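You operate a simulated robot arm through the tools that you are given. There is no shell and no other tool. Be economical: measure what you need, move in short steps, check, and stop when the job is done.

Carry out the task below with a simulated robot arm. There is one attempt and no reset: what you move stays moved.

## Task
Put two of the bottles from the work bench on the white table. Put the funnel from the hose table on the white table. Fetch the green breather from the top of the low rack and set it in the red sample tray. Put the black insert in the grey drip tray. Any order will do. Set down upright: bottle, green breather.

The check looks at the end state, three seconds after you hand in, the way a careful person would. Anything else that was tipped, shoved, dropped, spilled or broken makes it a failure.

## Robot
A 7-joint arm with a vacuum gripper on a trunk, on a base that drives. Base frame: it is fixed to the floor where the robot stands at the start and does not move with it; the origin is under the middle of the robot, x ahead of it, y to its left, z up. Lengths are in mm, angles in rad, forces in N, time in s.
Its first joint turns from -2.897 to 2.897 rad. Places, roughly: black insert (5x5x5 cm) [-5600, -5100, 800]; bottle [1000, -750, 1000]; funnel (15x15x13 cm) [-3100, -2700, 800]; green breather (5x5x7 cm) [-5400, -3300, 800]; grey drip tray (26x18x8 cm) [-5200, -5200, 800]; red sample tray [-2100, -4900, 900]; white table [600, -5100, 800]. Payload 1.06 kg.
Tool frame: the origin (TCP) lies in the middle of the cups' lips, and z points out of the cups. The gripper has 1 cup of 24 mm across, covering 24 by 24 mm (tool x, y); the bellows give 8 mm. With the vacuum on, a cup seals on a smooth face that it is pressed against (1 to 4 N); it does not hold porous or soft things. The pull reaches 23 N.
Orientation is that of the tool frame in the base frame, as a unit quaternion [x, y, z, w]. With the cups facing straight down, the tool's x points along the base's -x, its y along +y and its z along -z.

## Interface
- The arm moves only by the tool nudge_tool. Its argument "deltas" is one flat list of numbers, 7 for each row, row after row: the vacuum: 1 switches it on, 0 off, then the shift along the tool's x, y, z in units of 150 mm (1.0 is 150 mm), then the turn, a rotation vector about the tool's x, y, z in units of 45 degrees (1.0 is 45 degrees). In form: [valve, dx, dy, dz, wx, wy, wz, valve, dx, dy, dz, wx, wy, wz, ...]. A call has 1 to 8 rows; each row is the pose to reach, as a shift and turn from the pose commanded when the call began, along the tool's axes at that moment. A call with a number of a shift or a turn outside -1 to 1 is refused whole. Rows are played at 5 a second. More than 50 mm and 0.15 rad between two rows, or a gripper value outside its range, and nothing of the call is played. A pose out of reach is approached as far as the arm can. The call stops where the force on the tool passes 40 N (or 10 N more than at its start, if that is more) or the arm is blocked; 0.2 s more then pass. The pull builds up within a second once a cup has sealed. Time passes only in rows, and 0.2 s behind the last, so rows that repeat a pose give it time. It gives the time, the measured TCP pose, the force on the tool (base axes) and the pull of the vacuum at its end, in the units of the frame above (readings bear some noise), with the torque about the TCP (base axes, N m) and any sound that the robot's microphone picked up.
- Cameras (640 x 400 px; columns grow to the right, rows downward): "scene" is now at [157.7, 150.7, 1481.6]; the picture's right is [-0.70, -0.71, 0.00], its down [-0.46, 0.45, -0.76] and it looks along [0.54, -0.54, -0.65] (base axes); focal length 284 px, centre (320, 200). "wrist" rides on the gripper at [78, 19, -96] in the tool frame; the picture's right is [-0.24, 0.97, 0.00], its down [-0.71, -0.17, -0.68] and it looks along [-0.67, -0.16, 0.73] (tool axes); focal length 243 px, centre (320, 200). There is no depth. A picture from a camera that has moved, and an enlarged one, comes with that camera's place and axes in the base frame and with its lens.
- snapshot(camera): a new picture of that camera. The clock stands still meanwhile.
- steer(legs): drives the robot by 1 to 6 legs, each [ahead, left, turn to the left] in mm, mm and rad, along the robot's own axes; the way and the turn of a leg run together, so that a leg with both is an arc; at most 1500 mm and 3.142 rad a leg. The arm and the cameras ride along, it lands a little off, and it stops where it bumps. It gives what a move gives.
- turn_head(pan, tilt): turns the head with the scene camera to pan (to the left, within 2.094 rad either way) and tilt (down, from -0.506 to 1.204), counted from straight ahead of the robot. It gives what a move gives.
- enlarge(camera, box): a new picture of the part [left, top, right, bottom] of that camera's present view, enlarged. The clock stands still meanwhile.
- job_done(): hands the job in; it is judged then, once.

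Work in short steps. Places have to be worked out from the pictures, the camera data and where the tool is seen: move nearer, look again, correct. Check each grasp and each placing, and mend what went wrong. You have 165 turns and 120 pictures in all, those below and enlarged ones among them. Switch the vacuum off and draw the arm clear of the work before you hand the job in, unless the task says otherwise; then end with one line.

The tools are called as a command line: name --argument value ..., lists and objects as JSON in quotes. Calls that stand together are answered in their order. nudge_tool: Moves the arm, as the interface text tells. Its arguments: {"type":"object","properties":{"deltas":{"type":"array","items":{"type":"number"}}},"required":["deltas"]} The other tools are called the same way: steer (legs) drives the base; turn_head (pan, tilt) turns the head that bears the scene camera; snapshot (camera) takes a picture; enlarge (camera, box) takes an enlarged picture of a part of a camera's view; job_done () hands the job in.

At the start:

```text
time_s: 0.0
tool_pos: [407.3, -426.1, 1115.1]
tool_rot: [0.0, 1.0, 0.0, 0.0]
force: [-0.7, 0.8, -0.5]
torque: [0.0, -0.02, 0.04]
pull: 0.0
robot x, y, heading: [-1.4, 0.1, 0.004]
head pan, tilt: [-0.782, 0.702]
```

scene: 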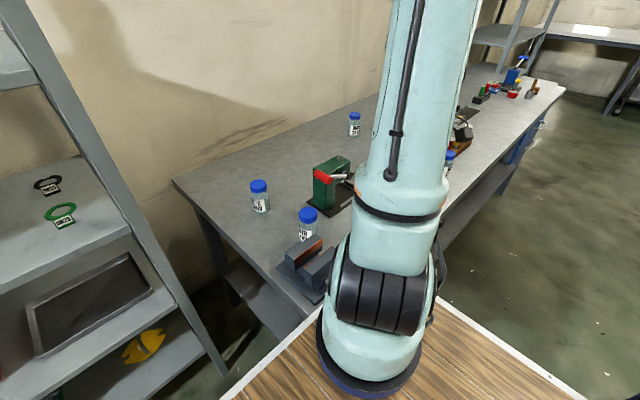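
wrist: 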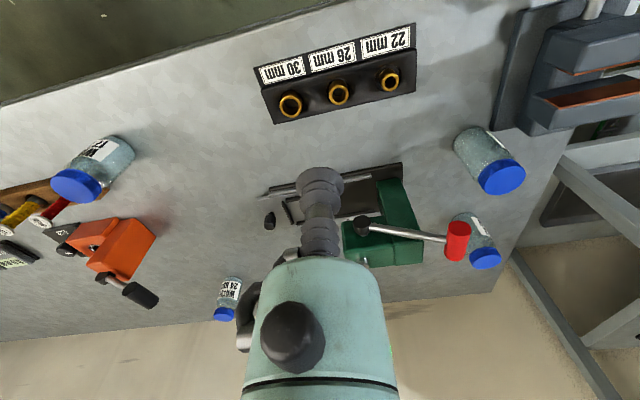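

The bottle caps triangulate to roughly [576,-222,955] and [773,-203,958]. I'll look around first to learn the layout.

turn_head --pan -1.5 --tilt 0.35

snapshot --camera "scene"

turn_head --pan -0.2 --tilt 0.7

snapshot --camera "scene"

turn_head --pan -2.09 --tilt 0.35

snapshot --camera "scene"

```text
time_s: 1.1
tool_pos: [407.8, -425.5, 1113.4]
tool_rot: [0.0, 1.0, 0.0, 0.0]
force: [-0.3, -0.3, 0.2]
torque: [0.0, 0.03, 0.01]
pull: 0.2
robot x, y, heading: [3.0, 0.8, 0.004]
head pan, tilt: [-1.499, 0.351]
```

```text
117 pictures are left
camera scene: at [104.2, 117.7, 1513.0], right [-1.0, -0.07, 0.0], down [-0.02, 0.34, -0.94], along [0.07, -0.94, -0.34], focal length 284 px, centre (320, 200)
```

scene: 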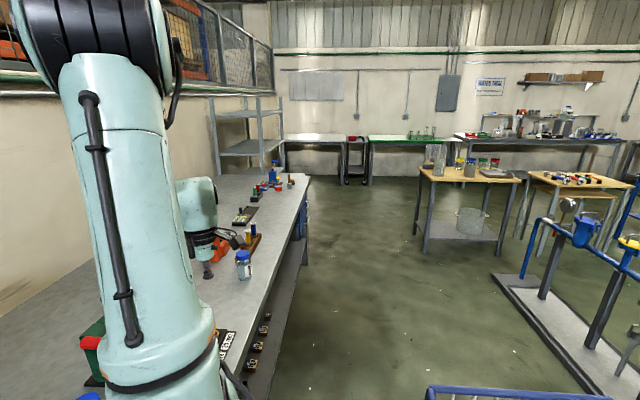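

```text
time_s: 2.5
tool_pos: [408.2, -425.5, 1115.1]
tool_rot: [0.0, 1.0, 0.0, 0.0]
force: [-1.0, 0.3, -0.2]
torque: [-0.03, 0.01, 0.01]
pull: 0.1
robot x, y, heading: [-0.9, 2.2, 0.003]
head pan, tilt: [-0.201, 0.7]
```

```text
116 pictures are left
camera scene: at [180.7, 193.5, 1481.7], right [-0.2, -0.98, 0.0], down [-0.63, 0.13, -0.77], along [0.75, -0.15, -0.64], focal length 284 px, centre (320, 200)
```

scene: 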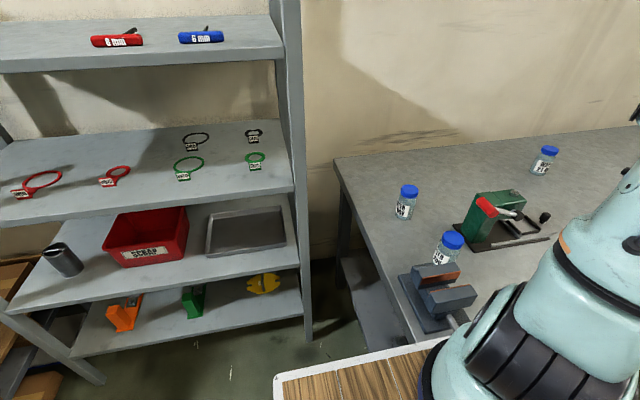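

```text
time_s: 4.4
tool_pos: [408.0, -425.8, 1115.3]
tool_rot: [0.001, 1.0, 0.0, 0.0]
force: [-0.1, 0.3, 0.2]
torque: [0.0, 0.04, 0.01]
pull: 0.1
robot x, y, heading: [0.9, -0.9, -0.002]
head pan, tilt: [-2.089, 0.351]
```

```text
115 pictures are left
camera scene: at [51.4, 129.6, 1513.1], right [-0.87, 0.49, 0.0], down [0.17, 0.3, -0.94], along [-0.46, -0.82, -0.34], focal length 284 px, centre (320, 200)
```

scene: 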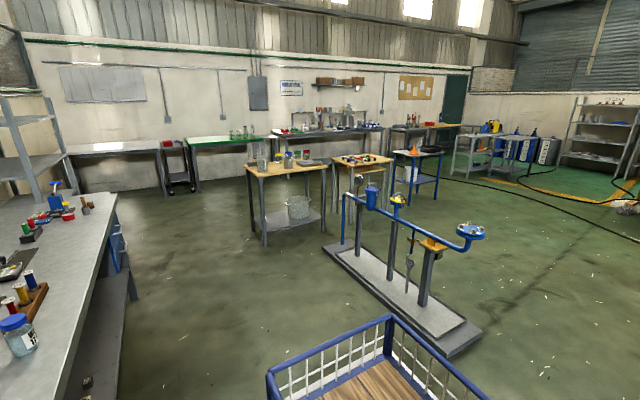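

The robot bottles are well laid out; I move the tool toward bottle 2 (about [576,-222]) at height and then look with the wrist camera.

nudge_tool --deltas '[0, -0.2, 0.245, 0, 0, 0, 0, 0, -0.4, 0.49, 0, 0, 0, 0, 0, -0.6, 0.735, 0, 0, 0, 0, 0, -0.8, 0.98, 0, 0, 0, 0]'

snapshot --camera "wrist"

```text
time_s: 5.4
tool_pos: [528.8, -279.2, 1115.2]
tool_rot: [0.001, 1.0, 0.0, 0.0]
force: [0.0, 0.1, 0.4]
torque: [0.01, 0.02, -0.02]
pull: 0.1
robot x, y, heading: [0.1, -2.3, 0.001]
head pan, tilt: [-2.089, 0.351]
```

```text
114 pictures are left
camera wrist: at [449.9, -260.5, 1212.5], right [0.24, 0.97, 0.0], down [0.71, -0.17, 0.69], along [0.67, -0.16, -0.73], focal length 243 px, centre (320, 200)
```

wrist: 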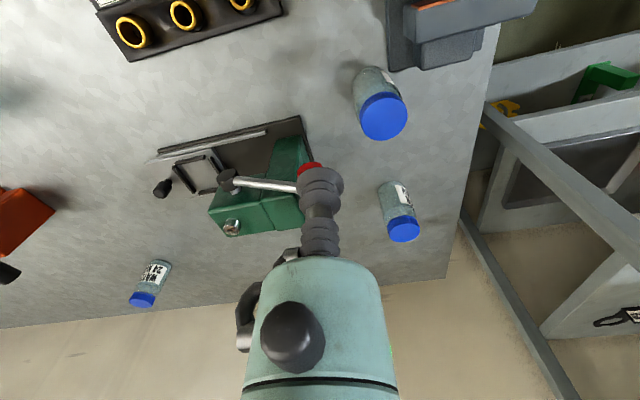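

Two wrist views agree on cap 2 at about [579,-220,955]; a red knob stands at about [599,-302,1030], so I go over the cap and descend part way, then check clearance with the scene camera.

nudge_tool --deltas '[0, -0.17, 0.2, 0, 0, 0, 0, 0, -0.335, 0.393, 0, 0, 0, 0, 0, -0.335, 0.393, 0.3, 0, 0, 0, 0, -0.335, 0.393, 0.55, 0, 0, 0]'

turn_head --pan -0.5 --tilt 0.7

snapshot --camera "scene"

snapshot --camera "wrist"

```text
time_s: 6.4
tool_pos: [577.1, -220.0, 1033.1]
tool_rot: [0.0, 1.0, 0.0, 0.0]
force: [-0.8, 0.2, -0.2]
torque: [0.01, -0.02, 0.01]
pull: 0.1
robot x, y, heading: [2.3, -1.8, 0.003]
head pan, tilt: [-2.089, 0.351]
```

```text
time_s: 8.1
tool_pos: [579.5, -220.6, 1032.1]
tool_rot: [0.0, 1.0, 0.0, 0.0]
force: [-0.4, 0.1, 0.2]
torque: [-0.01, 0.02, 0.05]
pull: 0.1
robot x, y, heading: [-1.0, -2.4, 0.001]
head pan, tilt: [-0.499, 0.7]
```

```text
113 pictures are left
camera scene: at [172.1, 169.8, 1481.7], right [-0.48, -0.88, 0.0], down [-0.57, 0.31, -0.77], along [0.67, -0.37, -0.64], focal length 284 px, centre (320, 200)
```

scene: 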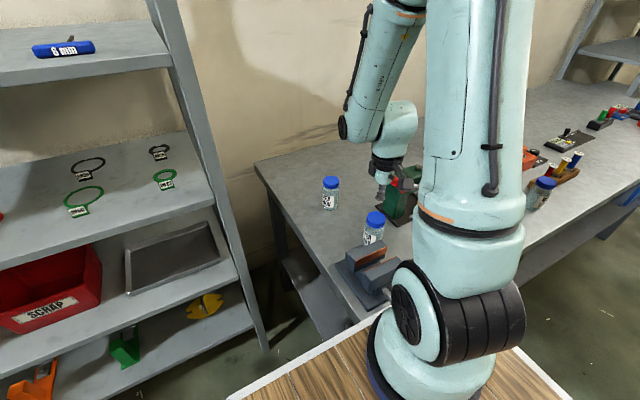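

```text
112 pictures are left
camera wrist: at [499.2, -201.5, 1129.7], right [0.24, 0.97, 0.0], down [0.71, -0.17, 0.68], along [0.67, -0.16, -0.73], focal length 243 px, centre (320, 200)
```

wrist: 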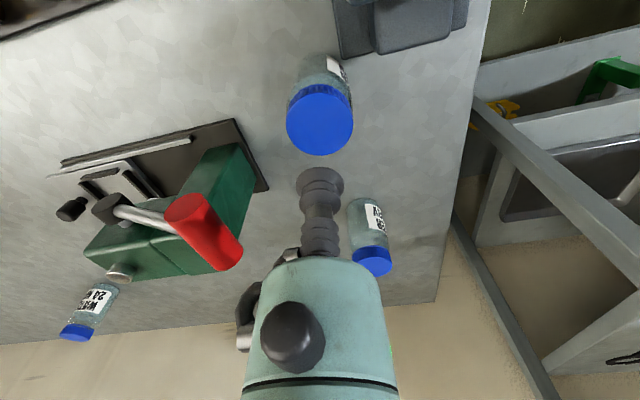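

The tool is aligned over the cap and the knob is about 70-80 mm clear sideways. I descend to just above the cap with vacuum on.

nudge_tool --deltas '[1, 0, 0, 0.25, 0, 0, 0, 1, 0, 0, 0.43, 0, 0, 0, 1, 0, 0, 0.5, 0, 0, 0, 1, 0, 0, 0.5, 0, 0, 0]'

snapshot --camera "wrist"

```text
time_s: 9.1
tool_pos: [578.2, -220.6, 958.3]
tool_rot: [0.0, 1.0, 0.001, 0.001]
force: [-0.6, -2.3, 11.5]
torque: [0.01, 0.02, -0.03]
pull: 22.4
robot x, y, heading: [0.0, 0.1, 0.001]
head pan, tilt: [-0.499, 0.7]
```

```text
111 pictures are left
camera wrist: at [499.4, -201.5, 1054.8], right [0.24, 0.97, 0.0], down [0.71, -0.17, 0.69], along [0.67, -0.16, -0.73], focal length 243 px, centre (320, 200)
```

wrist: 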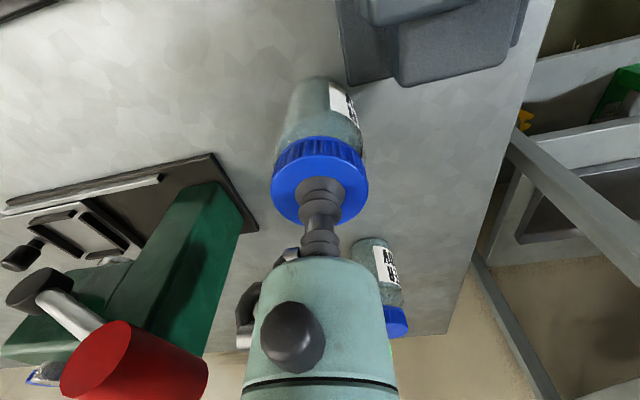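

Sealed with pull 22.4. I lift straight up.

nudge_tool --deltas '[1, 0, 0, -0.1, 0, 0, 0, 1, 0, 0, -0.35, 0, 0, 0, 1, 0, 0, -0.65, 0, 0, 0, 1, 0, 0, -0.95, 0, 0, 0]'

snapshot --camera "scene"

```text
time_s: 10.1
tool_pos: [577.4, -220.3, 1101.0]
tool_rot: [0.0, 1.0, 0.0, -0.001]
force: [-0.1, -0.3, -2.5]
torque: [0.01, 0.01, 0.05]
pull: 23.2
robot x, y, heading: [1.6, -3.4, -0.001]
head pan, tilt: [-0.499, 0.7]
```

```text
110 pictures are left
camera scene: at [172.6, 169.7, 1481.6], right [-0.48, -0.88, 0.0], down [-0.57, 0.31, -0.76], along [0.67, -0.37, -0.64], focal length 284 px, centre (320, 200)
```

scene: 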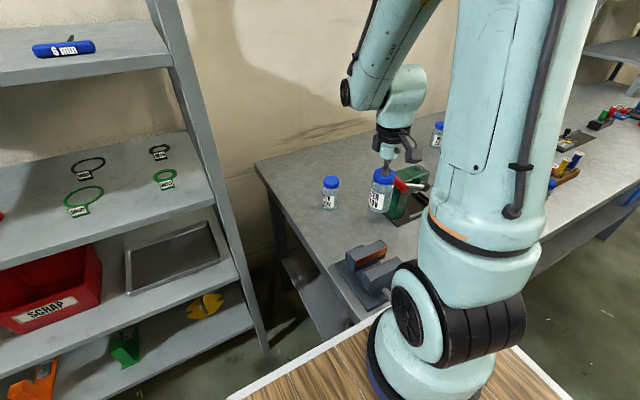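

The bottle hangs upright in the grip. Before driving I look at what is right beside/behind the robot (the blue railed thing).

turn_head --pan -1.9 --tilt 1.1

snapshot --camera "scene"

turn_head --pan 1.0 --tilt 0.8

snapshot --camera "scene"

```text
time_s: 11.6
tool_pos: [577.3, -219.8, 1099.9]
tool_rot: [0.0, 1.0, 0.0, 0.0]
force: [-0.8, 0.0, -1.9]
torque: [-0.01, -0.03, 0.03]
pull: 22.7
robot x, y, heading: [1.1, 1.2, 0.003]
head pan, tilt: [-1.901, 1.1]
```

```text
109 pictures are left
camera scene: at [77.1, 150.8, 1451.7], right [-0.95, 0.32, 0.0], down [0.29, 0.84, -0.45], along [-0.15, -0.43, -0.89], focal length 284 px, centre (320, 200)
```

scene: 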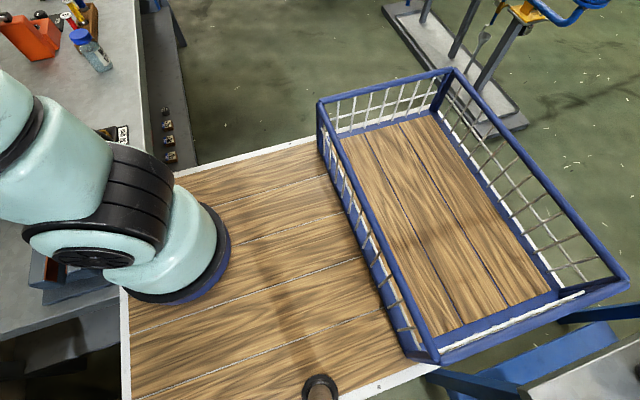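

```text
time_s: 14.1
tool_pos: [577.5, -219.9, 1100.0]
tool_rot: [-0.001, 1.0, 0.0, 0.0]
force: [0.3, -0.7, -2.9]
torque: [0.02, -0.04, 0.03]
pull: 22.7
robot x, y, heading: [0.5, 3.4, -0.002]
head pan, tilt: [1.0, 0.799]
```

```text
108 pictures are left
camera scene: at [141.1, 278.4, 1473.4], right [0.84, -0.54, 0.0], down [-0.39, -0.6, -0.7], along [0.38, 0.59, -0.72], focal length 284 px, centre (320, 200)
```

scene: 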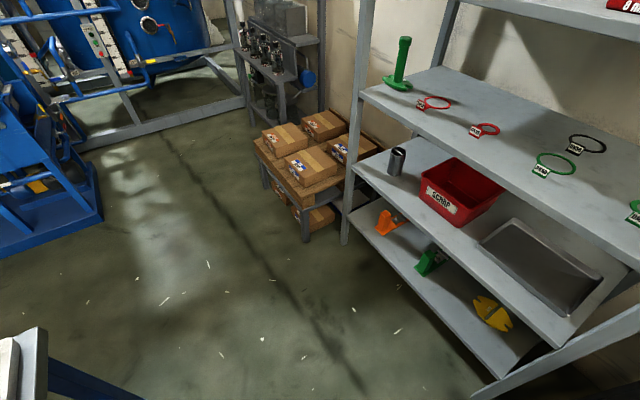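

The robot is a platform with its own rear basket. I check the left-rear side too before backing away from the bench.

turn_head --pan 2.09 --tilt 0.7

snapshot --camera "scene"

turn_head --pan -2.09 --tilt 0.75

snapshot --camera "scene"

```text
time_s: 15.5
tool_pos: [577.6, -221.4, 1099.6]
tool_rot: [0.0, 1.0, 0.0, -0.001]
force: [0.1, -0.1, -1.0]
torque: [-0.06, 0.02, -0.02]
pull: 22.7
robot x, y, heading: [-0.2, -1.8, -0.003]
head pan, tilt: [2.089, 0.7]
```

```text
107 pictures are left
camera scene: at [55.5, 284.4, 1481.7], right [0.87, 0.49, 0.0], down [0.32, -0.56, -0.76], along [-0.38, 0.66, -0.64], focal length 284 px, centre (320, 200)
```

scene: 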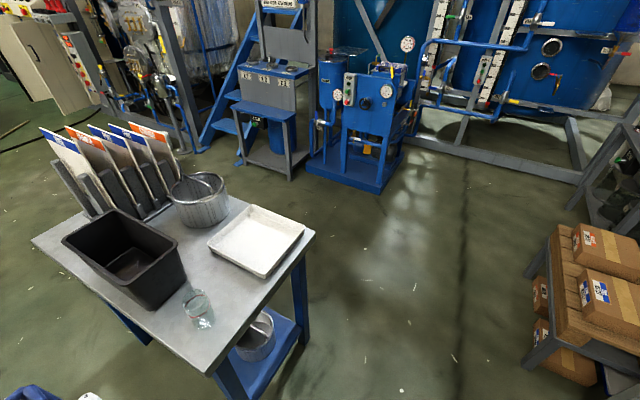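

```text
time_s: 18.9
tool_pos: [577.6, -220.4, 1099.1]
tool_rot: [0.0, 1.0, 0.0, 0.0]
force: [-0.4, -0.3, -1.6]
torque: [0.01, 0.02, -0.03]
pull: 23.2
robot x, y, heading: [-2.1, -2.6, -0.003]
head pan, tilt: [-2.089, 0.75]
```

```text
106 pictures are left
camera scene: at [56.5, 138.6, 1477.4], right [-0.87, 0.5, 0.0], down [0.34, 0.59, -0.73], along [-0.36, -0.64, -0.68], focal length 284 px, centre (320, 200)
```

scene: 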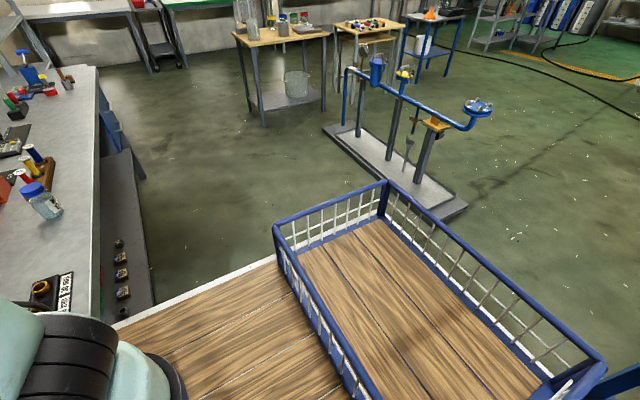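

The geometry now fits a robot of about 700x450 mm with deck near z 970. I raise the bottle a bit, then back away, turn right and drive down the aisle.

nudge_tool --deltas '[1, 0, 0, -0.3, 0, 0, 0, 1, 0, 0, -0.55, 0, 0, 0]'

steer --legs '[[-450, 0, 0], [0, 0, -1.571], [1500, 150, 0], [1500, 0, 0]]'

turn_head --pan 0.3 --tilt 0.3

snapshot --camera "scene"

```text
time_s: 19.4
tool_pos: [577.2, -221.3, 1183.6]
tool_rot: [0.0, 1.0, 0.0, 0.0]
force: [0.7, -0.2, -2.1]
torque: [0.02, -0.01, -0.01]
pull: 22.7
robot x, y, heading: [4.0, 1.1, -0.0]
head pan, tilt: [-2.089, 0.75]
```

```text
refused: leg 3 is longer than a leg can be; nothing moved
```

```text
time_s: 21.6
tool_pos: [579.2, -220.0, 1181.5]
tool_rot: [0.0, 1.0, 0.0, 0.0]
force: [0.6, -0.8, -1.4]
torque: [0.01, -0.01, 0.0]
pull: 22.4
robot x, y, heading: [-0.4, -1.6, 0.002]
head pan, tilt: [0.3, 0.3]
```

```text
105 pictures are left
camera scene: at [186.7, 238.1, 1517.8], right [0.3, -0.96, 0.0], down [-0.28, -0.09, -0.96], along [0.91, 0.28, -0.3], focal length 284 px, centre (320, 200)
```

scene: 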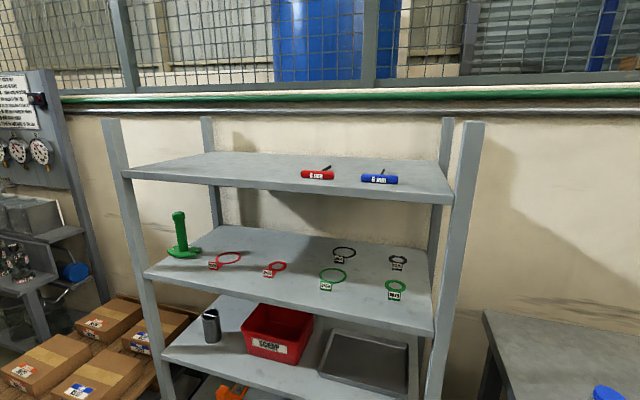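

The leg was slightly too long; I redo the drive with shorter legs.

steer --legs '[[-450, 0, 0], [0, 0, -1.571], [1400, 150, 0], [1400, 0, 0]]'

snapshot --camera "scene"

```text
time_s: 26.4
tool_pos: [-186.2, -559.7, 1181.2]
tool_rot: [0.374, 0.927, 0.0, 0.0]
force: [0.7, -0.4, -2.2]
torque: [0.0, -0.01, 0.01]
pull: 22.7
robot x, y, heading: [-448.8, 0.7, -0.767]
head pan, tilt: [0.3, 0.3]
stopped in leg 2: the robot was blocked; the commanded pose is now the measured one
```

```text
104 pictures are left
camera scene: at [-150.5, 40.1, 1517.8], right [-0.45, -0.89, 0.0], down [-0.26, 0.13, -0.96], along [0.85, -0.43, -0.3], focal length 284 px, centre (320, 200)
```

scene: 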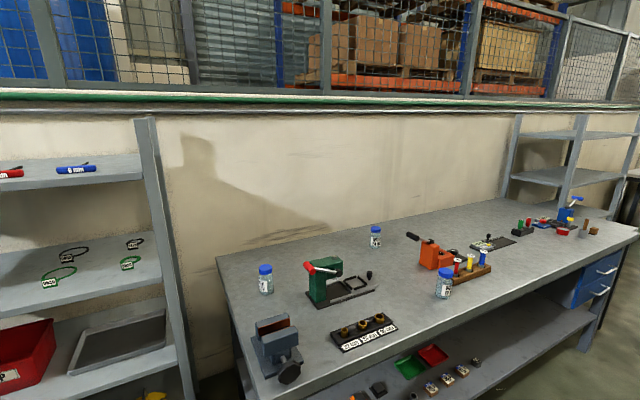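

The rear corner touched the table on the left; I move off it in the -y direction, look at that table, then finish the turn.

steer --legs '[[278, -288, 0]]'

turn_head --pan 2.09 --tilt 0.5

snapshot --camera "scene"

```text
time_s: 28.9
tool_pos: [-185.8, -958.4, 1182.9]
tool_rot: [0.375, 0.927, -0.001, 0.0]
force: [-0.5, 0.0, -1.8]
torque: [0.02, 0.04, -0.01]
pull: 22.5
robot x, y, heading: [-446.4, -397.8, -0.773]
head pan, tilt: [0.3, 0.3]
```

```text
time_s: 30.7
tool_pos: [-186.5, -958.2, 1182.8]
tool_rot: [0.375, 0.927, 0.0, 0.0]
force: [0.0, 0.1, -2.0]
torque: [0.04, -0.02, 0.01]
pull: 23.1
robot x, y, heading: [-444.6, -395.5, -0.772]
head pan, tilt: [2.089, 0.499]
```

```text
103 pictures are left
camera scene: at [-210.4, -228.3, 1499.4], right [0.97, -0.25, 0.0], down [-0.12, -0.46, -0.88], along [0.22, 0.85, -0.48], focal length 284 px, centre (320, 200)
```

scene: 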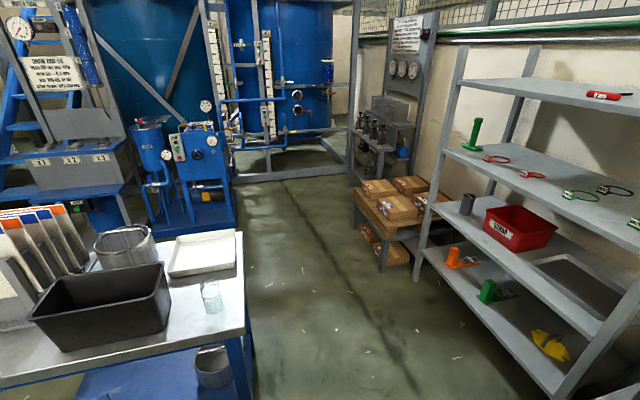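

Nothing on that table seems disturbed. I finish the turn and drive down the aisle to about y=-3000.

steer --legs '[[0, 0, -0.799], [1250, 230, 0], [1350, 0, 0]]'

turn_head --pan 0.3 --tilt 0.35

snapshot --camera "scene"

```text
time_s: 45.5
tool_pos: [-423.5, -3567.4, 1182.0]
tool_rot: [0.704, 0.71, 0.001, 0.001]
force: [0.2, 0.1, -1.9]
torque: [-0.03, -0.01, 0.02]
pull: 23.1
robot x, y, heading: [-213.6, -2988.7, -1.563]
head pan, tilt: [2.089, 0.499]
```

```text
time_s: 47.3
tool_pos: [-424.3, -3568.1, 1182.9]
tool_rot: [0.704, 0.71, 0.0, 0.0]
force: [-0.2, 0.1, -1.7]
torque: [0.02, -0.03, 0.01]
pull: 23.3
robot x, y, heading: [-206.1, -2988.8, -1.565]
head pan, tilt: [0.3, 0.351]
```

```text
102 pictures are left
camera scene: at [28.0, -3174.9, 1513.1], right [-0.95, -0.3, 0.0], down [-0.1, 0.33, -0.94], along [0.29, -0.89, -0.34], focal length 284 px, centre (320, 200)
```

scene: 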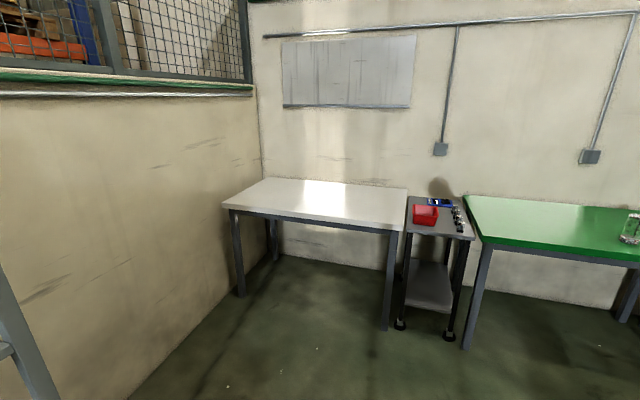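

The white table is empty, spanning roughly x 50–1270, y −4760 to −5400, z ≈ 760. I drive up to it, stopping at about [650,−4230].

steer --legs '[[700, 0, 0], [560, 856, 0]]'

turn_head --pan -0.3 --tilt 0.75

snapshot --camera "scene"

snapshot --camera "wrist"

```text
time_s: 56.1
tool_pos: [439.6, -4831.0, 1182.6]
tool_rot: [0.705, 0.71, -0.001, 0.001]
force: [-0.6, -1.5, -2.7]
torque: [0.01, -0.01, 0.0]
pull: 23.2
robot x, y, heading: [659.8, -4251.7, -1.565]
head pan, tilt: [0.3, 0.351]
```

```text
time_s: 57.1
tool_pos: [440.0, -4831.2, 1181.9]
tool_rot: [0.705, 0.71, 0.0, 0.0]
force: [0.3, 1.0, -1.5]
torque: [0.0, 0.02, 0.02]
pull: 22.6
robot x, y, heading: [656.9, -4255.4, -1.566]
head pan, tilt: [-0.3, 0.75]
```

```text
101 pictures are left
camera scene: at [841.4, -4430.1, 1477.5], right [-0.96, 0.29, 0.0], down [0.2, 0.65, -0.73], along [-0.21, -0.7, -0.68], focal length 284 px, centre (320, 200)
```

scene: 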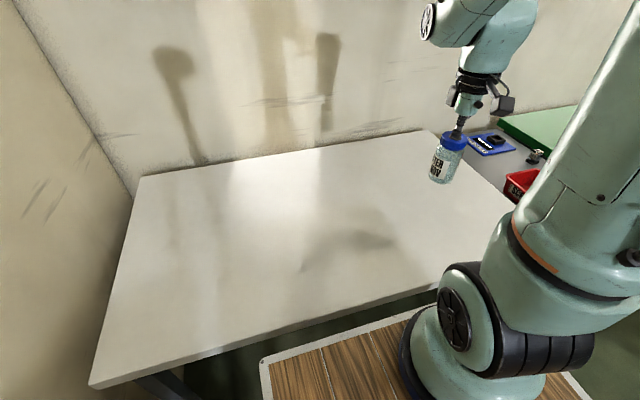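

```text
100 pictures are left
camera wrist: at [458.9, -4753.9, 1279.0], right [0.97, -0.23, 0.0], down [-0.17, -0.71, 0.68], along [-0.16, -0.67, -0.73], focal length 243 px, centre (320, 200)
```

wrist: 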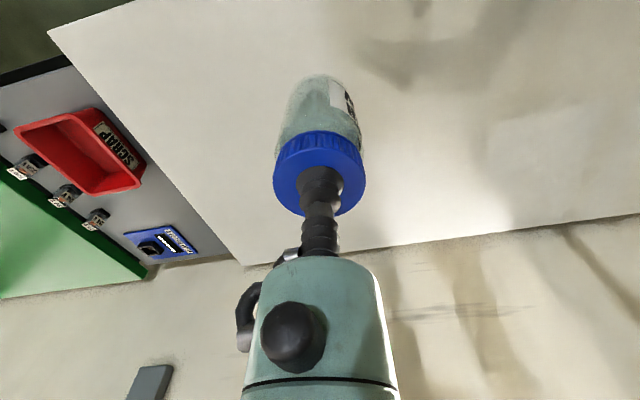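

The bottle hangs over the white table, near the front edge (y ≈ −4745). I move it 120 mm further in and lower by 150, then lower further by 105.

nudge_tool --deltas '[1, -0.2, 0, 0.25, 0, 0, 0, 1, -0.4, 0, 0.5, 0, 0, 0, 1, -0.6, 0, 0.75, 0, 0, 0, 1, -0.8, 0, 1.0, 0, 0, 0]'

nudge_tool --deltas '[1, 0, 0, 0.3, 0, 0, 0, 1, 0, 0, 0.55, 0, 0, 0, 1, 0, 0, 0.75, 0, 0, 0, 1, 0, 0, 0.75, 0, 0, 0]'

enlarge --camera "scene" --box '[340, 60, 560, 260]'

```text
time_s: 58.1
tool_pos: [440.7, -4951.9, 1033.5]
tool_rot: [0.705, 0.71, 0.001, 0.0]
force: [0.3, -0.6, -2.1]
torque: [-0.03, -0.02, 0.05]
pull: 23.3
robot x, y, heading: [655.3, -4251.7, -1.563]
head pan, tilt: [-0.3, 0.75]
```

```text
time_s: 59.1
tool_pos: [441.1, -4951.4, 920.9]
tool_rot: [0.705, 0.71, 0.0, 0.001]
force: [0.4, 0.6, 15.3]
torque: [0.0, -0.04, -0.05]
pull: 23.2
robot x, y, heading: [654.6, -4253.4, -1.561]
head pan, tilt: [-0.3, 0.75]
```

```text
2.00 times, centred on (450, 160) of scene
camera zoom: at [841.6, -4429.5, 1477.5], right [-0.96, 0.29, 0.0], down [0.2, 0.65, -0.73], along [-0.21, -0.7, -0.68], focal length 568 px, centre (60, 280)
```

zoom: 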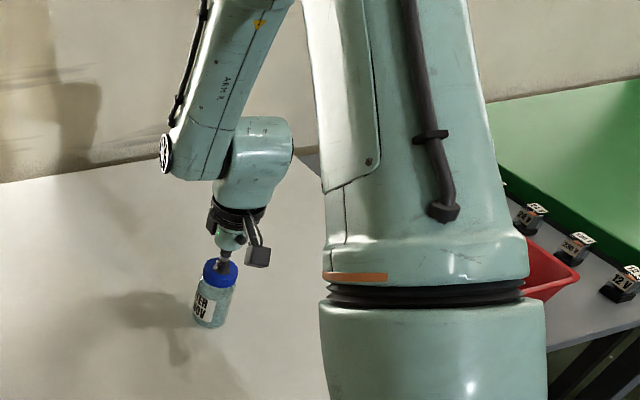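

Force 15 N up shows the bottle is standing on the table (table higher than I judged). I release and rise.

nudge_tool --deltas '[1, 0, 0, -0.02, 0, 0, 0, 0, 0, 0, -0.02, 0, 0, 0, 0, 0, 0, -0.02, 0, 0, 0, 0, 0, 0, -0.02, 0, 0, 0, 0, 0, 0, -0.02, 0, 0, 0, 0, 0, 0, -0.15, 0, 0, 0, 0, 0, 0, -0.45, 0, 0, 0, 0, 0, 0, -0.75, 0, 0, 0]'

snapshot --camera "scene"

```text
time_s: 60.9
tool_pos: [441.4, -4952.5, 1032.8]
tool_rot: [0.704, 0.71, 0.001, -0.001]
force: [-0.3, 0.0, -0.4]
torque: [0.02, 0.04, 0.02]
pull: 0.1
robot x, y, heading: [660.1, -4254.9, -1.563]
head pan, tilt: [-0.3, 0.75]
```

```text
98 pictures are left
camera scene: at [841.3, -4430.5, 1477.4], right [-0.96, 0.29, 0.0], down [0.2, 0.65, -0.73], along [-0.21, -0.7, -0.68], focal length 284 px, centre (320, 200)
```

scene: 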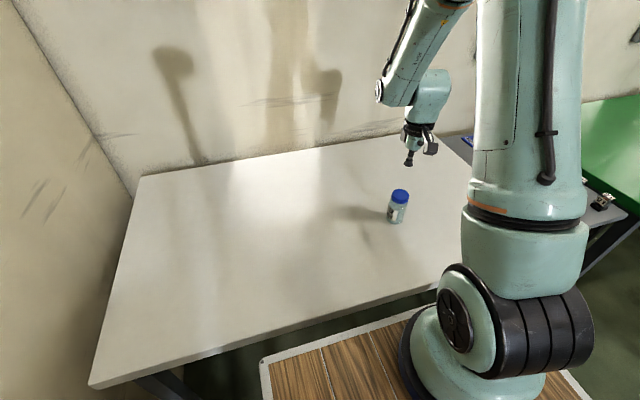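

Bottle one stands on the white table. I retract the arm and drive back to face the bench for the bottle at about [456,−779].

nudge_tool --deltas '[0, 0.2, 0, -0.25, 0, 0, 0, 0, 0.4, 0, -0.5, 0, 0, 0, 0, 0.6, 0, -0.75, 0, 0, 0, 0, 0.8, 0, -1.0, 0, 0, 0]'

steer --legs '[[-560, -856, 0], [-1400, 0, 0], [-1400, -40, 0], [-340, 0, 0], [0, 0, 1.563]]'

snapshot --camera "wrist"

snapshot --camera "scene"

```text
time_s: 61.9
tool_pos: [442.9, -4832.6, 1181.8]
tool_rot: [0.705, 0.71, 0.001, -0.001]
force: [0.8, -1.1, -0.6]
torque: [0.01, 0.0, -0.02]
pull: 0.1
robot x, y, heading: [657.4, -4251.8, -1.566]
head pan, tilt: [-0.3, 0.75]
```

```text
time_s: 86.0
tool_pos: [284.0, -769.6, 1183.7]
tool_rot: [-0.003, 1.0, 0.0, 0.0]
force: [0.8, 0.2, 0.2]
torque: [0.0, 0.01, 0.02]
pull: 0.1
robot x, y, heading: [-295.1, -553.0, -0.001]
head pan, tilt: [-0.3, 0.75]
```

```text
97 pictures are left
camera wrist: at [205.3, -751.8, 1280.1], right [0.23, 0.97, 0.0], down [0.71, -0.17, 0.68], along [0.67, -0.16, -0.73], focal length 243 px, centre (320, 200)
```

wrist: 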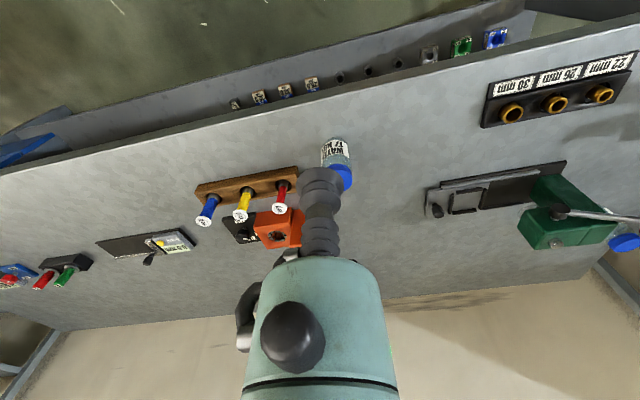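

```text
96 pictures are left
camera scene: at [-119.0, -367.5, 1477.4], right [-0.29, -0.96, 0.0], down [-0.65, 0.2, -0.73], along [0.7, -0.21, -0.68], focal length 284 px, centre (320, 200)
```

scene: 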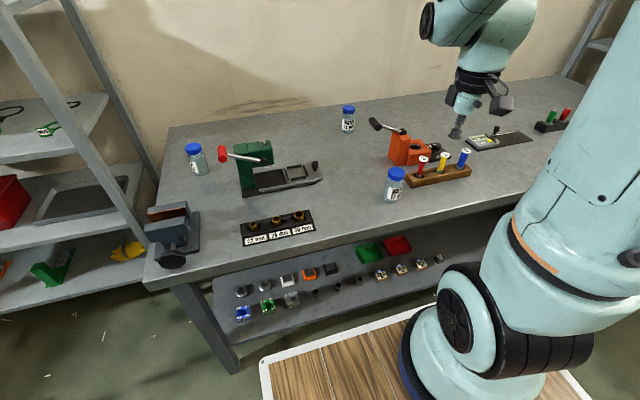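

Scene view puts this bottle's cap at about [461,−776,960]. I move most of the way over it and look again.

nudge_tool --deltas '[0, -0.33, 0, 0, 0, 0, 0, 0, -0.66, -0.02, 0, 0, 0, 0, 0, -0.98, -0.04, 0, 0, 0, 0, 0, -0.98, -0.04, 0.3, 0, 0, 0, 0, -0.98, -0.04, 0.6, 0, 0, 0]'

snapshot --camera "wrist"

```text
time_s: 87.2
tool_pos: [433.1, -775.9, 1093.2]
tool_rot: [-0.003, 1.0, 0.0, 0.001]
force: [0.0, 0.0, 0.2]
torque: [0.04, -0.02, -0.02]
pull: 0.1
robot x, y, heading: [-299.3, -555.7, 0.011]
head pan, tilt: [-0.3, 0.75]
```

```text
95 pictures are left
camera wrist: at [352.9, -757.8, 1189.4], right [0.23, 0.97, 0.0], down [0.71, -0.17, 0.69], along [0.67, -0.16, -0.73], focal length 243 px, centre (320, 200)
```

wrist: 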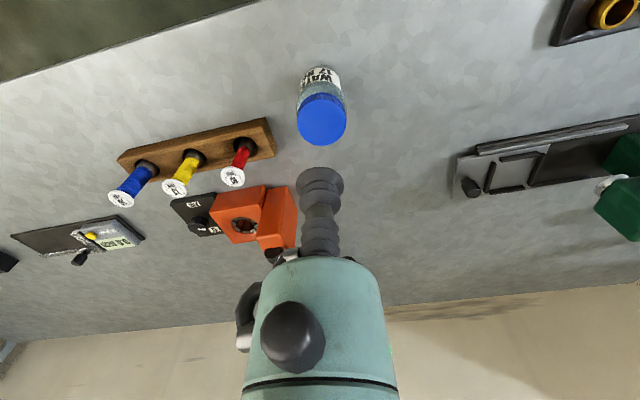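

Cap centre is at about [457,−780]; I correct by +24/−4 mm and descend with vacuum on to z ≈ 959.

nudge_tool --deltas '[1, -0.16, -0.03, 0, 0, 0, 0, 1, -0.16, -0.03, 0.3, 0, 0, 0, 1, -0.16, -0.03, 0.6, 0, 0, 0, 1, -0.16, -0.03, 0.8, 0, 0, 0, 1, -0.16, -0.03, 0.89, 0, 0, 0, 1, -0.16, -0.03, 0.89, 0, 0, 0, 1, -0.16, -0.03, 0.89, 0, 0, 0]'

```text
time_s: 88.8
tool_pos: [455.1, -778.9, 961.1]
tool_rot: [-0.003, 1.0, 0.0, 0.0]
force: [-3.5, 0.9, 10.2]
torque: [0.04, -0.03, 0.02]
pull: 22.6
robot x, y, heading: [-293.9, -556.4, 0.003]
head pan, tilt: [-0.3, 0.75]
```

Sealed. I lift 145 mm, then up and back toward the robot, and check.

nudge_tool --deltas '[1, 0, 0, -0.1, 0, 0, 0, 1, 0, 0, -0.4, 0, 0, 0, 1, 0, 0, -0.7, 0, 0, 0, 1, 0, 0, -1.0, 0, 0, 0]'

nudge_tool --deltas '[1, 0.28, 0, -0.16, 0, 0, 0, 1, 0.56, 0, -0.32, 0, 0, 0, 1, 0.84, 0, -0.48, 0, 0, 0, 1, 1, 0, -0.48, 0, 0, 0]'

snapshot --camera "scene"

```text
time_s: 89.8
tool_pos: [454.7, -778.3, 1110.0]
tool_rot: [-0.002, 1.0, -0.001, -0.001]
force: [0.8, 0.6, -2.6]
torque: [-0.01, 0.03, -0.02]
pull: 22.6
robot x, y, heading: [-299.3, -549.2, 0.002]
head pan, tilt: [-0.3, 0.75]
```

```text
time_s: 90.8
tool_pos: [306.1, -780.0, 1182.0]
tool_rot: [-0.004, 1.0, 0.0, 0.001]
force: [0.5, 0.1, -2.0]
torque: [0.02, 0.04, 0.0]
pull: 23.1
robot x, y, heading: [-294.6, -553.1, 0.006]
head pan, tilt: [-0.3, 0.75]
```

```text
94 pictures are left
camera scene: at [-118.4, -367.6, 1477.4], right [-0.29, -0.96, 0.0], down [-0.65, 0.2, -0.73], along [0.7, -0.21, -0.68], focal length 284 px, centre (320, 200)
```

scene: 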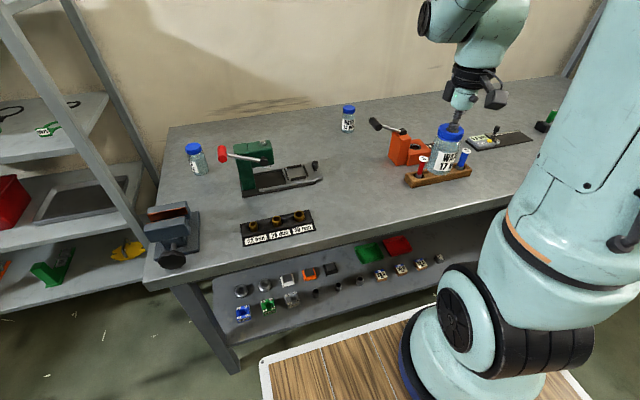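

Bottle two is held. I drive the same route back to the white table, aiming for x ≈ 600 there.

steer --legs '[[0, 0, -1.574], [1300, 90, 0], [1400, 0, 0], [450, 0, 0], [550, 1010, 0]]'

snapshot --camera "wrist"

snapshot --camera "scene"

```text
time_s: 115.5
tool_pos: [669.7, -4833.0, 1181.6]
tool_rot: [0.699, 0.715, 0.0, 0.001]
force: [-0.4, -0.4, -2.0]
torque: [0.03, -0.01, 0.03]
pull: 22.8
robot x, y, heading: [886.1, -4228.9, -1.552]
head pan, tilt: [-0.3, 0.75]
```

```text
93 pictures are left
camera wrist: at [687.3, -4754.2, 1278.8], right [0.98, -0.21, 0.0], down [-0.15, -0.71, 0.68], along [-0.14, -0.67, -0.73], focal length 243 px, centre (320, 200)
```

wrist: 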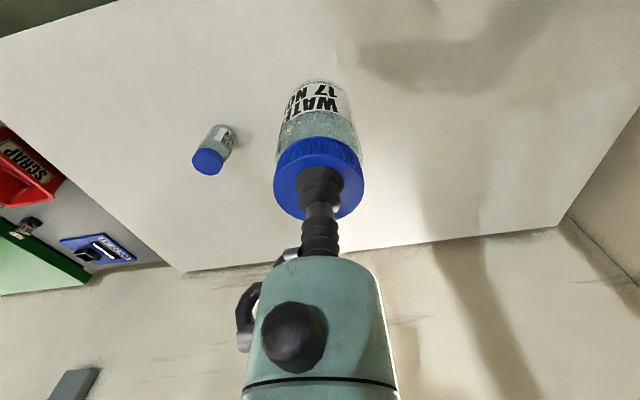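

```text
92 pictures are left
camera scene: at [1071.7, -4401.9, 1477.4], right [-0.96, 0.27, 0.0], down [0.19, 0.66, -0.73], along [-0.2, -0.7, -0.68], focal length 284 px, centre (320, 200)
```

scene: 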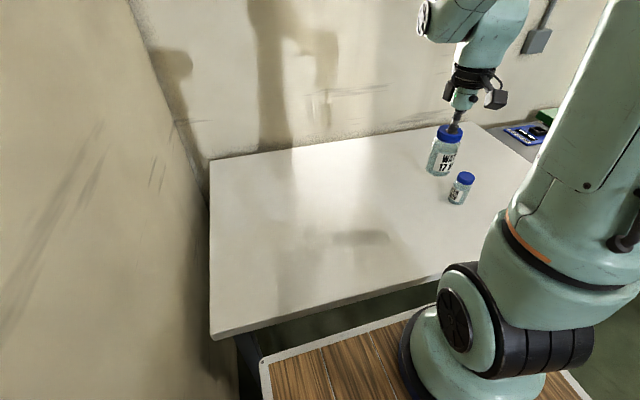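

Bottle one stands well away. I lower bottle two onto the table the same way, a touch gentler.

nudge_tool --deltas '[1, -0.2, 0, 0.25, 0, 0, 0, 1, -0.4, 0, 0.5, 0, 0, 0, 1, -0.6, 0, 0.75, 0, 0, 0, 1, -0.8, 0, 1.0, 0, 0, 0]'

nudge_tool --deltas '[1, 0, 0, 0.3, 0, 0, 0, 1, 0, 0, 0.55, 0, 0, 0, 1, 0, 0, 0.66, 0, 0, 0, 1, 0, 0, 0.72, 0, 0, 0, 1, 0, 0, 0.72, 0, 0, 0]'

```text
time_s: 116.5
tool_pos: [675.3, -4951.7, 1031.6]
tool_rot: [0.699, 0.715, -0.001, -0.001]
force: [-0.1, 0.2, -1.3]
torque: [-0.03, 0.01, 0.0]
pull: 23.1
robot x, y, heading: [887.2, -4224.0, -1.547]
head pan, tilt: [-0.3, 0.75]
```

```text
time_s: 117.7
tool_pos: [673.5, -4950.8, 925.7]
tool_rot: [0.698, 0.716, 0.0, 0.0]
force: [0.9, 3.8, 12.2]
torque: [0.02, 0.03, -0.02]
pull: 23.2
robot x, y, heading: [884.5, -4227.7, -1.547]
head pan, tilt: [-0.3, 0.75]
```

Contact at 12 N: standing on the table. Release and rise.

nudge_tool --deltas '[1, 0, 0, -0.02, 0, 0, 0, 0, 0, 0, -0.02, 0, 0, 0, 0, 0, 0, -0.02, 0, 0, 0, 0, 0, 0, -0.02, 0, 0, 0, 0, 0, 0, -0.02, 0, 0, 0, 0, 0, 0, -0.15, 0, 0, 0, 0, 0, 0, -0.45, 0, 0, 0, 0, 0, 0, -0.75, 0, 0, 0]'

nudge_tool --deltas '[0, 0.2, 0, -0.25, 0, 0, 0, 0, 0.4, 0, -0.5, 0, 0, 0, 0, 0.6, 0, -0.75, 0, 0, 0, 0, 0.8, 0, -1.0, 0, 0, 0]'

snapshot --camera "wrist"

```text
time_s: 119.5
tool_pos: [674.4, -4953.3, 1035.4]
tool_rot: [0.698, 0.716, 0.001, -0.001]
force: [0.4, 0.5, 0.6]
torque: [0.01, 0.03, 0.0]
pull: 0.1
robot x, y, heading: [884.9, -4229.3, -1.549]
head pan, tilt: [-0.3, 0.75]
```

```text
time_s: 120.5
tool_pos: [668.7, -4831.9, 1185.8]
tool_rot: [0.699, 0.715, 0.001, -0.001]
force: [0.5, -0.8, -1.0]
torque: [0.01, 0.0, 0.0]
pull: 0.1
robot x, y, heading: [881.4, -4225.9, -1.542]
head pan, tilt: [-0.3, 0.75]
```

```text
91 pictures are left
camera wrist: at [686.1, -4753.7, 1282.6], right [0.98, -0.21, 0.0], down [-0.15, -0.71, 0.68], along [-0.14, -0.67, -0.73], focal length 243 px, centre (320, 200)
```

wrist: 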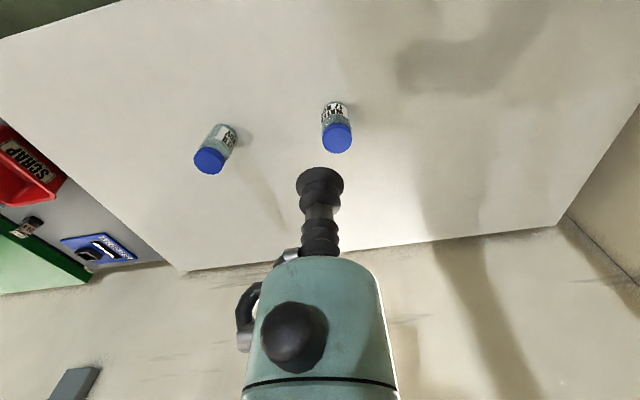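

Both bottles stand upright on the white table. Now I go for the funnel: back off, turn to face −x and drive west in the aisle, then look.

steer --legs '[[-280, 0, 0], [0, 0, -1.595], [1400, 0, 0]]'

turn_head --pan -0.3 --tilt 0.3

snapshot --camera "scene"

turn_head --pan 0.5 --tilt 0.3

snapshot --camera "scene"

```text
time_s: 132.9
tool_pos: [-1122.7, -3735.4, 1186.1]
tool_rot: [1.0, 0.01, 0.0, 0.001]
force: [-0.3, -0.3, -0.2]
torque: [0.01, 0.02, -0.02]
pull: 0.1
robot x, y, heading: [-518.0, -3951.9, -3.121]
head pan, tilt: [-0.3, 0.75]
```

```text
time_s: 133.8
tool_pos: [-1122.0, -3734.7, 1186.2]
tool_rot: [1.0, 0.01, 0.0, 0.0]
force: [0.3, 0.3, -0.1]
torque: [0.01, 0.04, 0.02]
pull: 0.0
robot x, y, heading: [-520.0, -3955.5, -3.121]
head pan, tilt: [-0.3, 0.3]
```

```text
90 pictures are left
camera scene: at [-708.1, -4138.2, 1517.7], right [0.28, 0.96, 0.0], down [0.28, -0.08, -0.95], along [-0.92, 0.27, -0.3], focal length 284 px, centre (320, 200)
```

scene: 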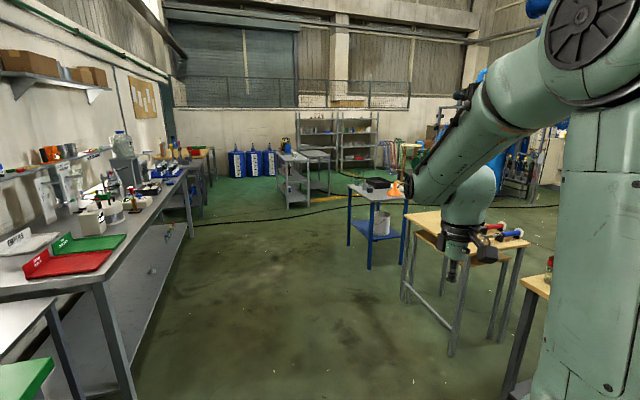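

```text
time_s: 135.0
tool_pos: [-1122.6, -3734.9, 1185.9]
tool_rot: [1.0, 0.009, 0.0, 0.0]
force: [0.5, 0.6, 0.3]
torque: [-0.01, 0.01, 0.0]
pull: 0.0
robot x, y, heading: [-518.6, -3952.4, -3.123]
head pan, tilt: [0.499, 0.3]
```

```text
89 pictures are left
camera scene: at [-699.6, -4210.3, 1517.8], right [-0.49, 0.87, 0.0], down [0.26, 0.15, -0.96], along [-0.83, -0.47, -0.3], focal length 284 px, centre (320, 200)
```

scene: 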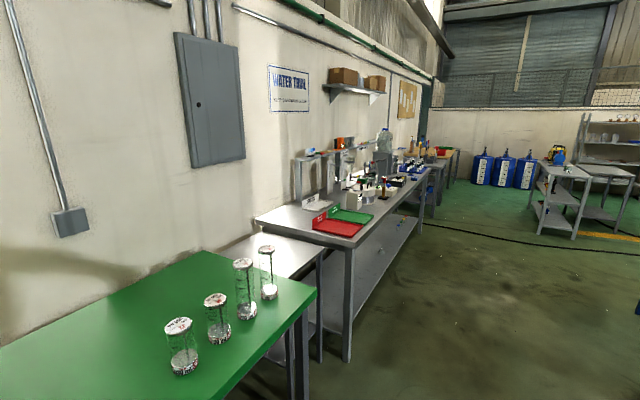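

I can see the hose table (with the orange funnel) at roughly x −3620..−3000, y > −2930. I drive west and turn to face it from the south.

steer --legs '[[1400, -100, 0], [1350, -300, 0], [0, 0, -1.59]]'

turn_head --pan -0.3 --tilt 0.6

snapshot --camera "scene"

snapshot --camera "wrist"

```text
time_s: 152.3
tool_pos: [-3053.0, -2999.9, 1186.3]
tool_rot: [0.709, -0.705, -0.001, -0.001]
force: [0.8, -0.9, 0.1]
torque: [0.04, 0.04, -0.01]
pull: 0.0
robot x, y, heading: [-3280.4, -3598.1, 1.57]
head pan, tilt: [0.499, 0.3]
```

```text
time_s: 153.5
tool_pos: [-3053.5, -3000.3, 1186.4]
tool_rot: [0.709, -0.705, 0.0, 0.001]
force: [-0.5, 0.5, -0.2]
torque: [0.02, -0.03, -0.01]
pull: 0.1
robot x, y, heading: [-3276.9, -3599.6, 1.575]
head pan, tilt: [-0.3, 0.6]
```

```text
88 pictures are left
camera scene: at [-3467.0, -3415.3, 1490.3], right [0.96, -0.29, 0.0], down [-0.16, -0.54, -0.83], along [0.24, 0.79, -0.56], focal length 284 px, centre (320, 200)
```

scene: 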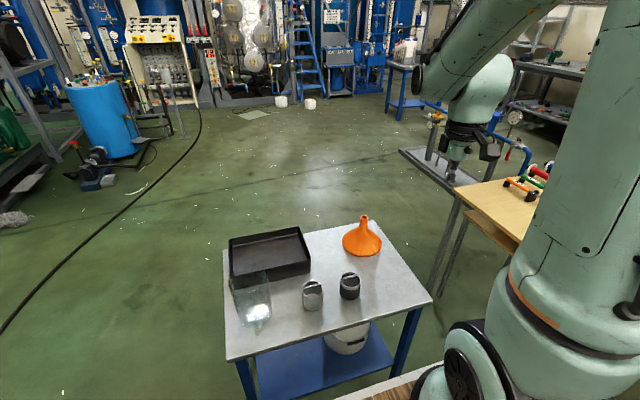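

```text
87 pictures are left
camera wrist: at [-3072.2, -3079.0, 1282.7], right [-0.97, 0.23, 0.0], down [0.17, 0.71, 0.69], along [0.16, 0.67, -0.73], focal length 243 px, centre (320, 200)
```

wrist: 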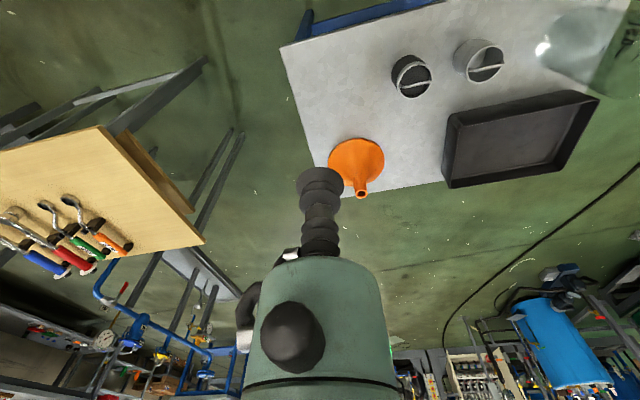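

The funnel stands inverted, spout up. I enlarge it to see graspable faces.

enlarge --camera "scene" --box '[310, 190, 420, 290]'

enlarge --camera "wrist" --box '[310, 120, 420, 210]'

```text
4.00 times, centred on (365, 240) of scene
camera zoom: at [-3467.0, -3415.3, 1490.3], right [0.96, -0.29, 0.0], down [-0.16, -0.54, -0.83], along [0.24, 0.79, -0.56], focal length 1137 px, centre (140, 40)
```

zoom: 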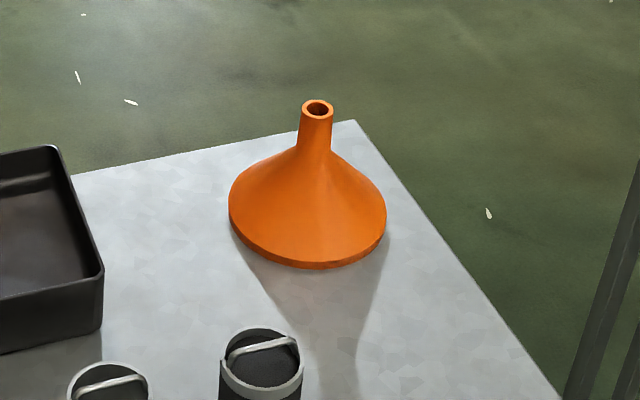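

```text
4.44 times, centred on (365, 165) of wrist
camera zoom: at [-3072.2, -3079.0, 1282.7], right [-0.97, 0.23, 0.0], down [0.17, 0.71, 0.69], along [0.16, 0.67, -0.73], focal length 1078 px, centre (120, 356)
```

zoom: 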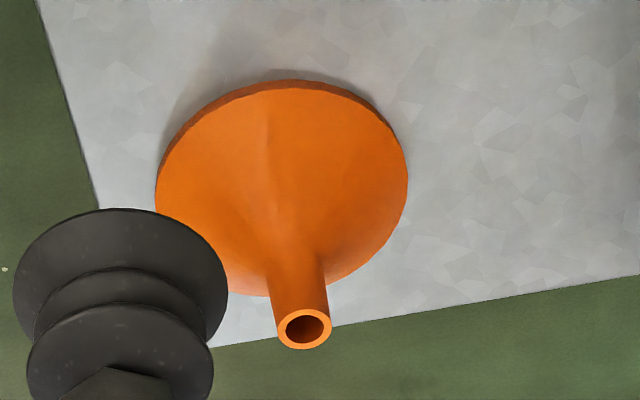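

Spout tip triangulates to [−3078,−2688,864], table z ≈ 735; cone flank slope ~40°. I'll grip the right (+x) flank with the tool tilted; first move the base 130 ahead and 150 right for a comfortable reach.

steer --legs '[[130, -150, 0]]'

nudge_tool --deltas '[0, -0.2, 0.1, 0.2, 0, 0, 0, 0, -0.4, 0.2, 0.4, 0, 0, 0, 0, -0.6, 0.3, 0.6, 0, 0, 0, 0, -0.8, 0.4, 0.8, 0, 0, 0, 0, -1.0, 0.5, 1.0, 0, 0, 0]'

snapshot --camera "wrist"

snapshot --camera "scene"

```text
time_s: 155.1
tool_pos: [-2903.4, -2869.0, 1184.7]
tool_rot: [0.709, -0.705, 0.0, 0.0]
force: [0.1, -0.9, 0.8]
torque: [-0.01, 0.0, 0.01]
pull: 0.1
robot x, y, heading: [-3129.9, -3467.9, 1.578]
head pan, tilt: [-0.3, 0.6]
```

```text
time_s: 156.3
tool_pos: [-2977.8, -2719.1, 1036.9]
tool_rot: [0.709, -0.706, -0.001, -0.001]
force: [-0.8, -0.2, 0.5]
torque: [0.01, 0.01, -0.01]
pull: 0.0
robot x, y, heading: [-3128.1, -3469.2, 1.574]
head pan, tilt: [-0.3, 0.6]
```

```text
84 pictures are left
camera wrist: at [-2997.5, -2798.0, 1132.9], right [-0.97, 0.23, 0.0], down [0.17, 0.71, 0.69], along [0.16, 0.67, -0.73], focal length 243 px, centre (320, 200)
```

wrist: 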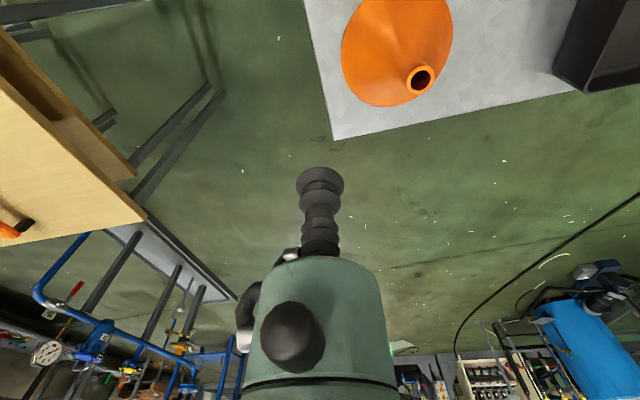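

```text
83 pictures are left
camera scene: at [-3317.4, -3284.6, 1490.4], right [0.96, -0.29, 0.0], down [-0.17, -0.54, -0.83], along [0.24, 0.79, -0.56], focal length 284 px, centre (320, 200)
```

scene: 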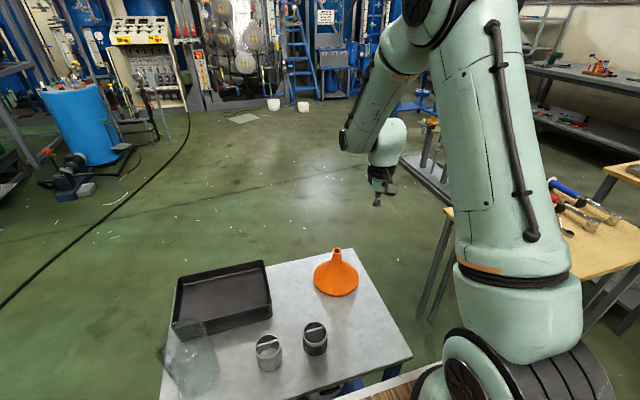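

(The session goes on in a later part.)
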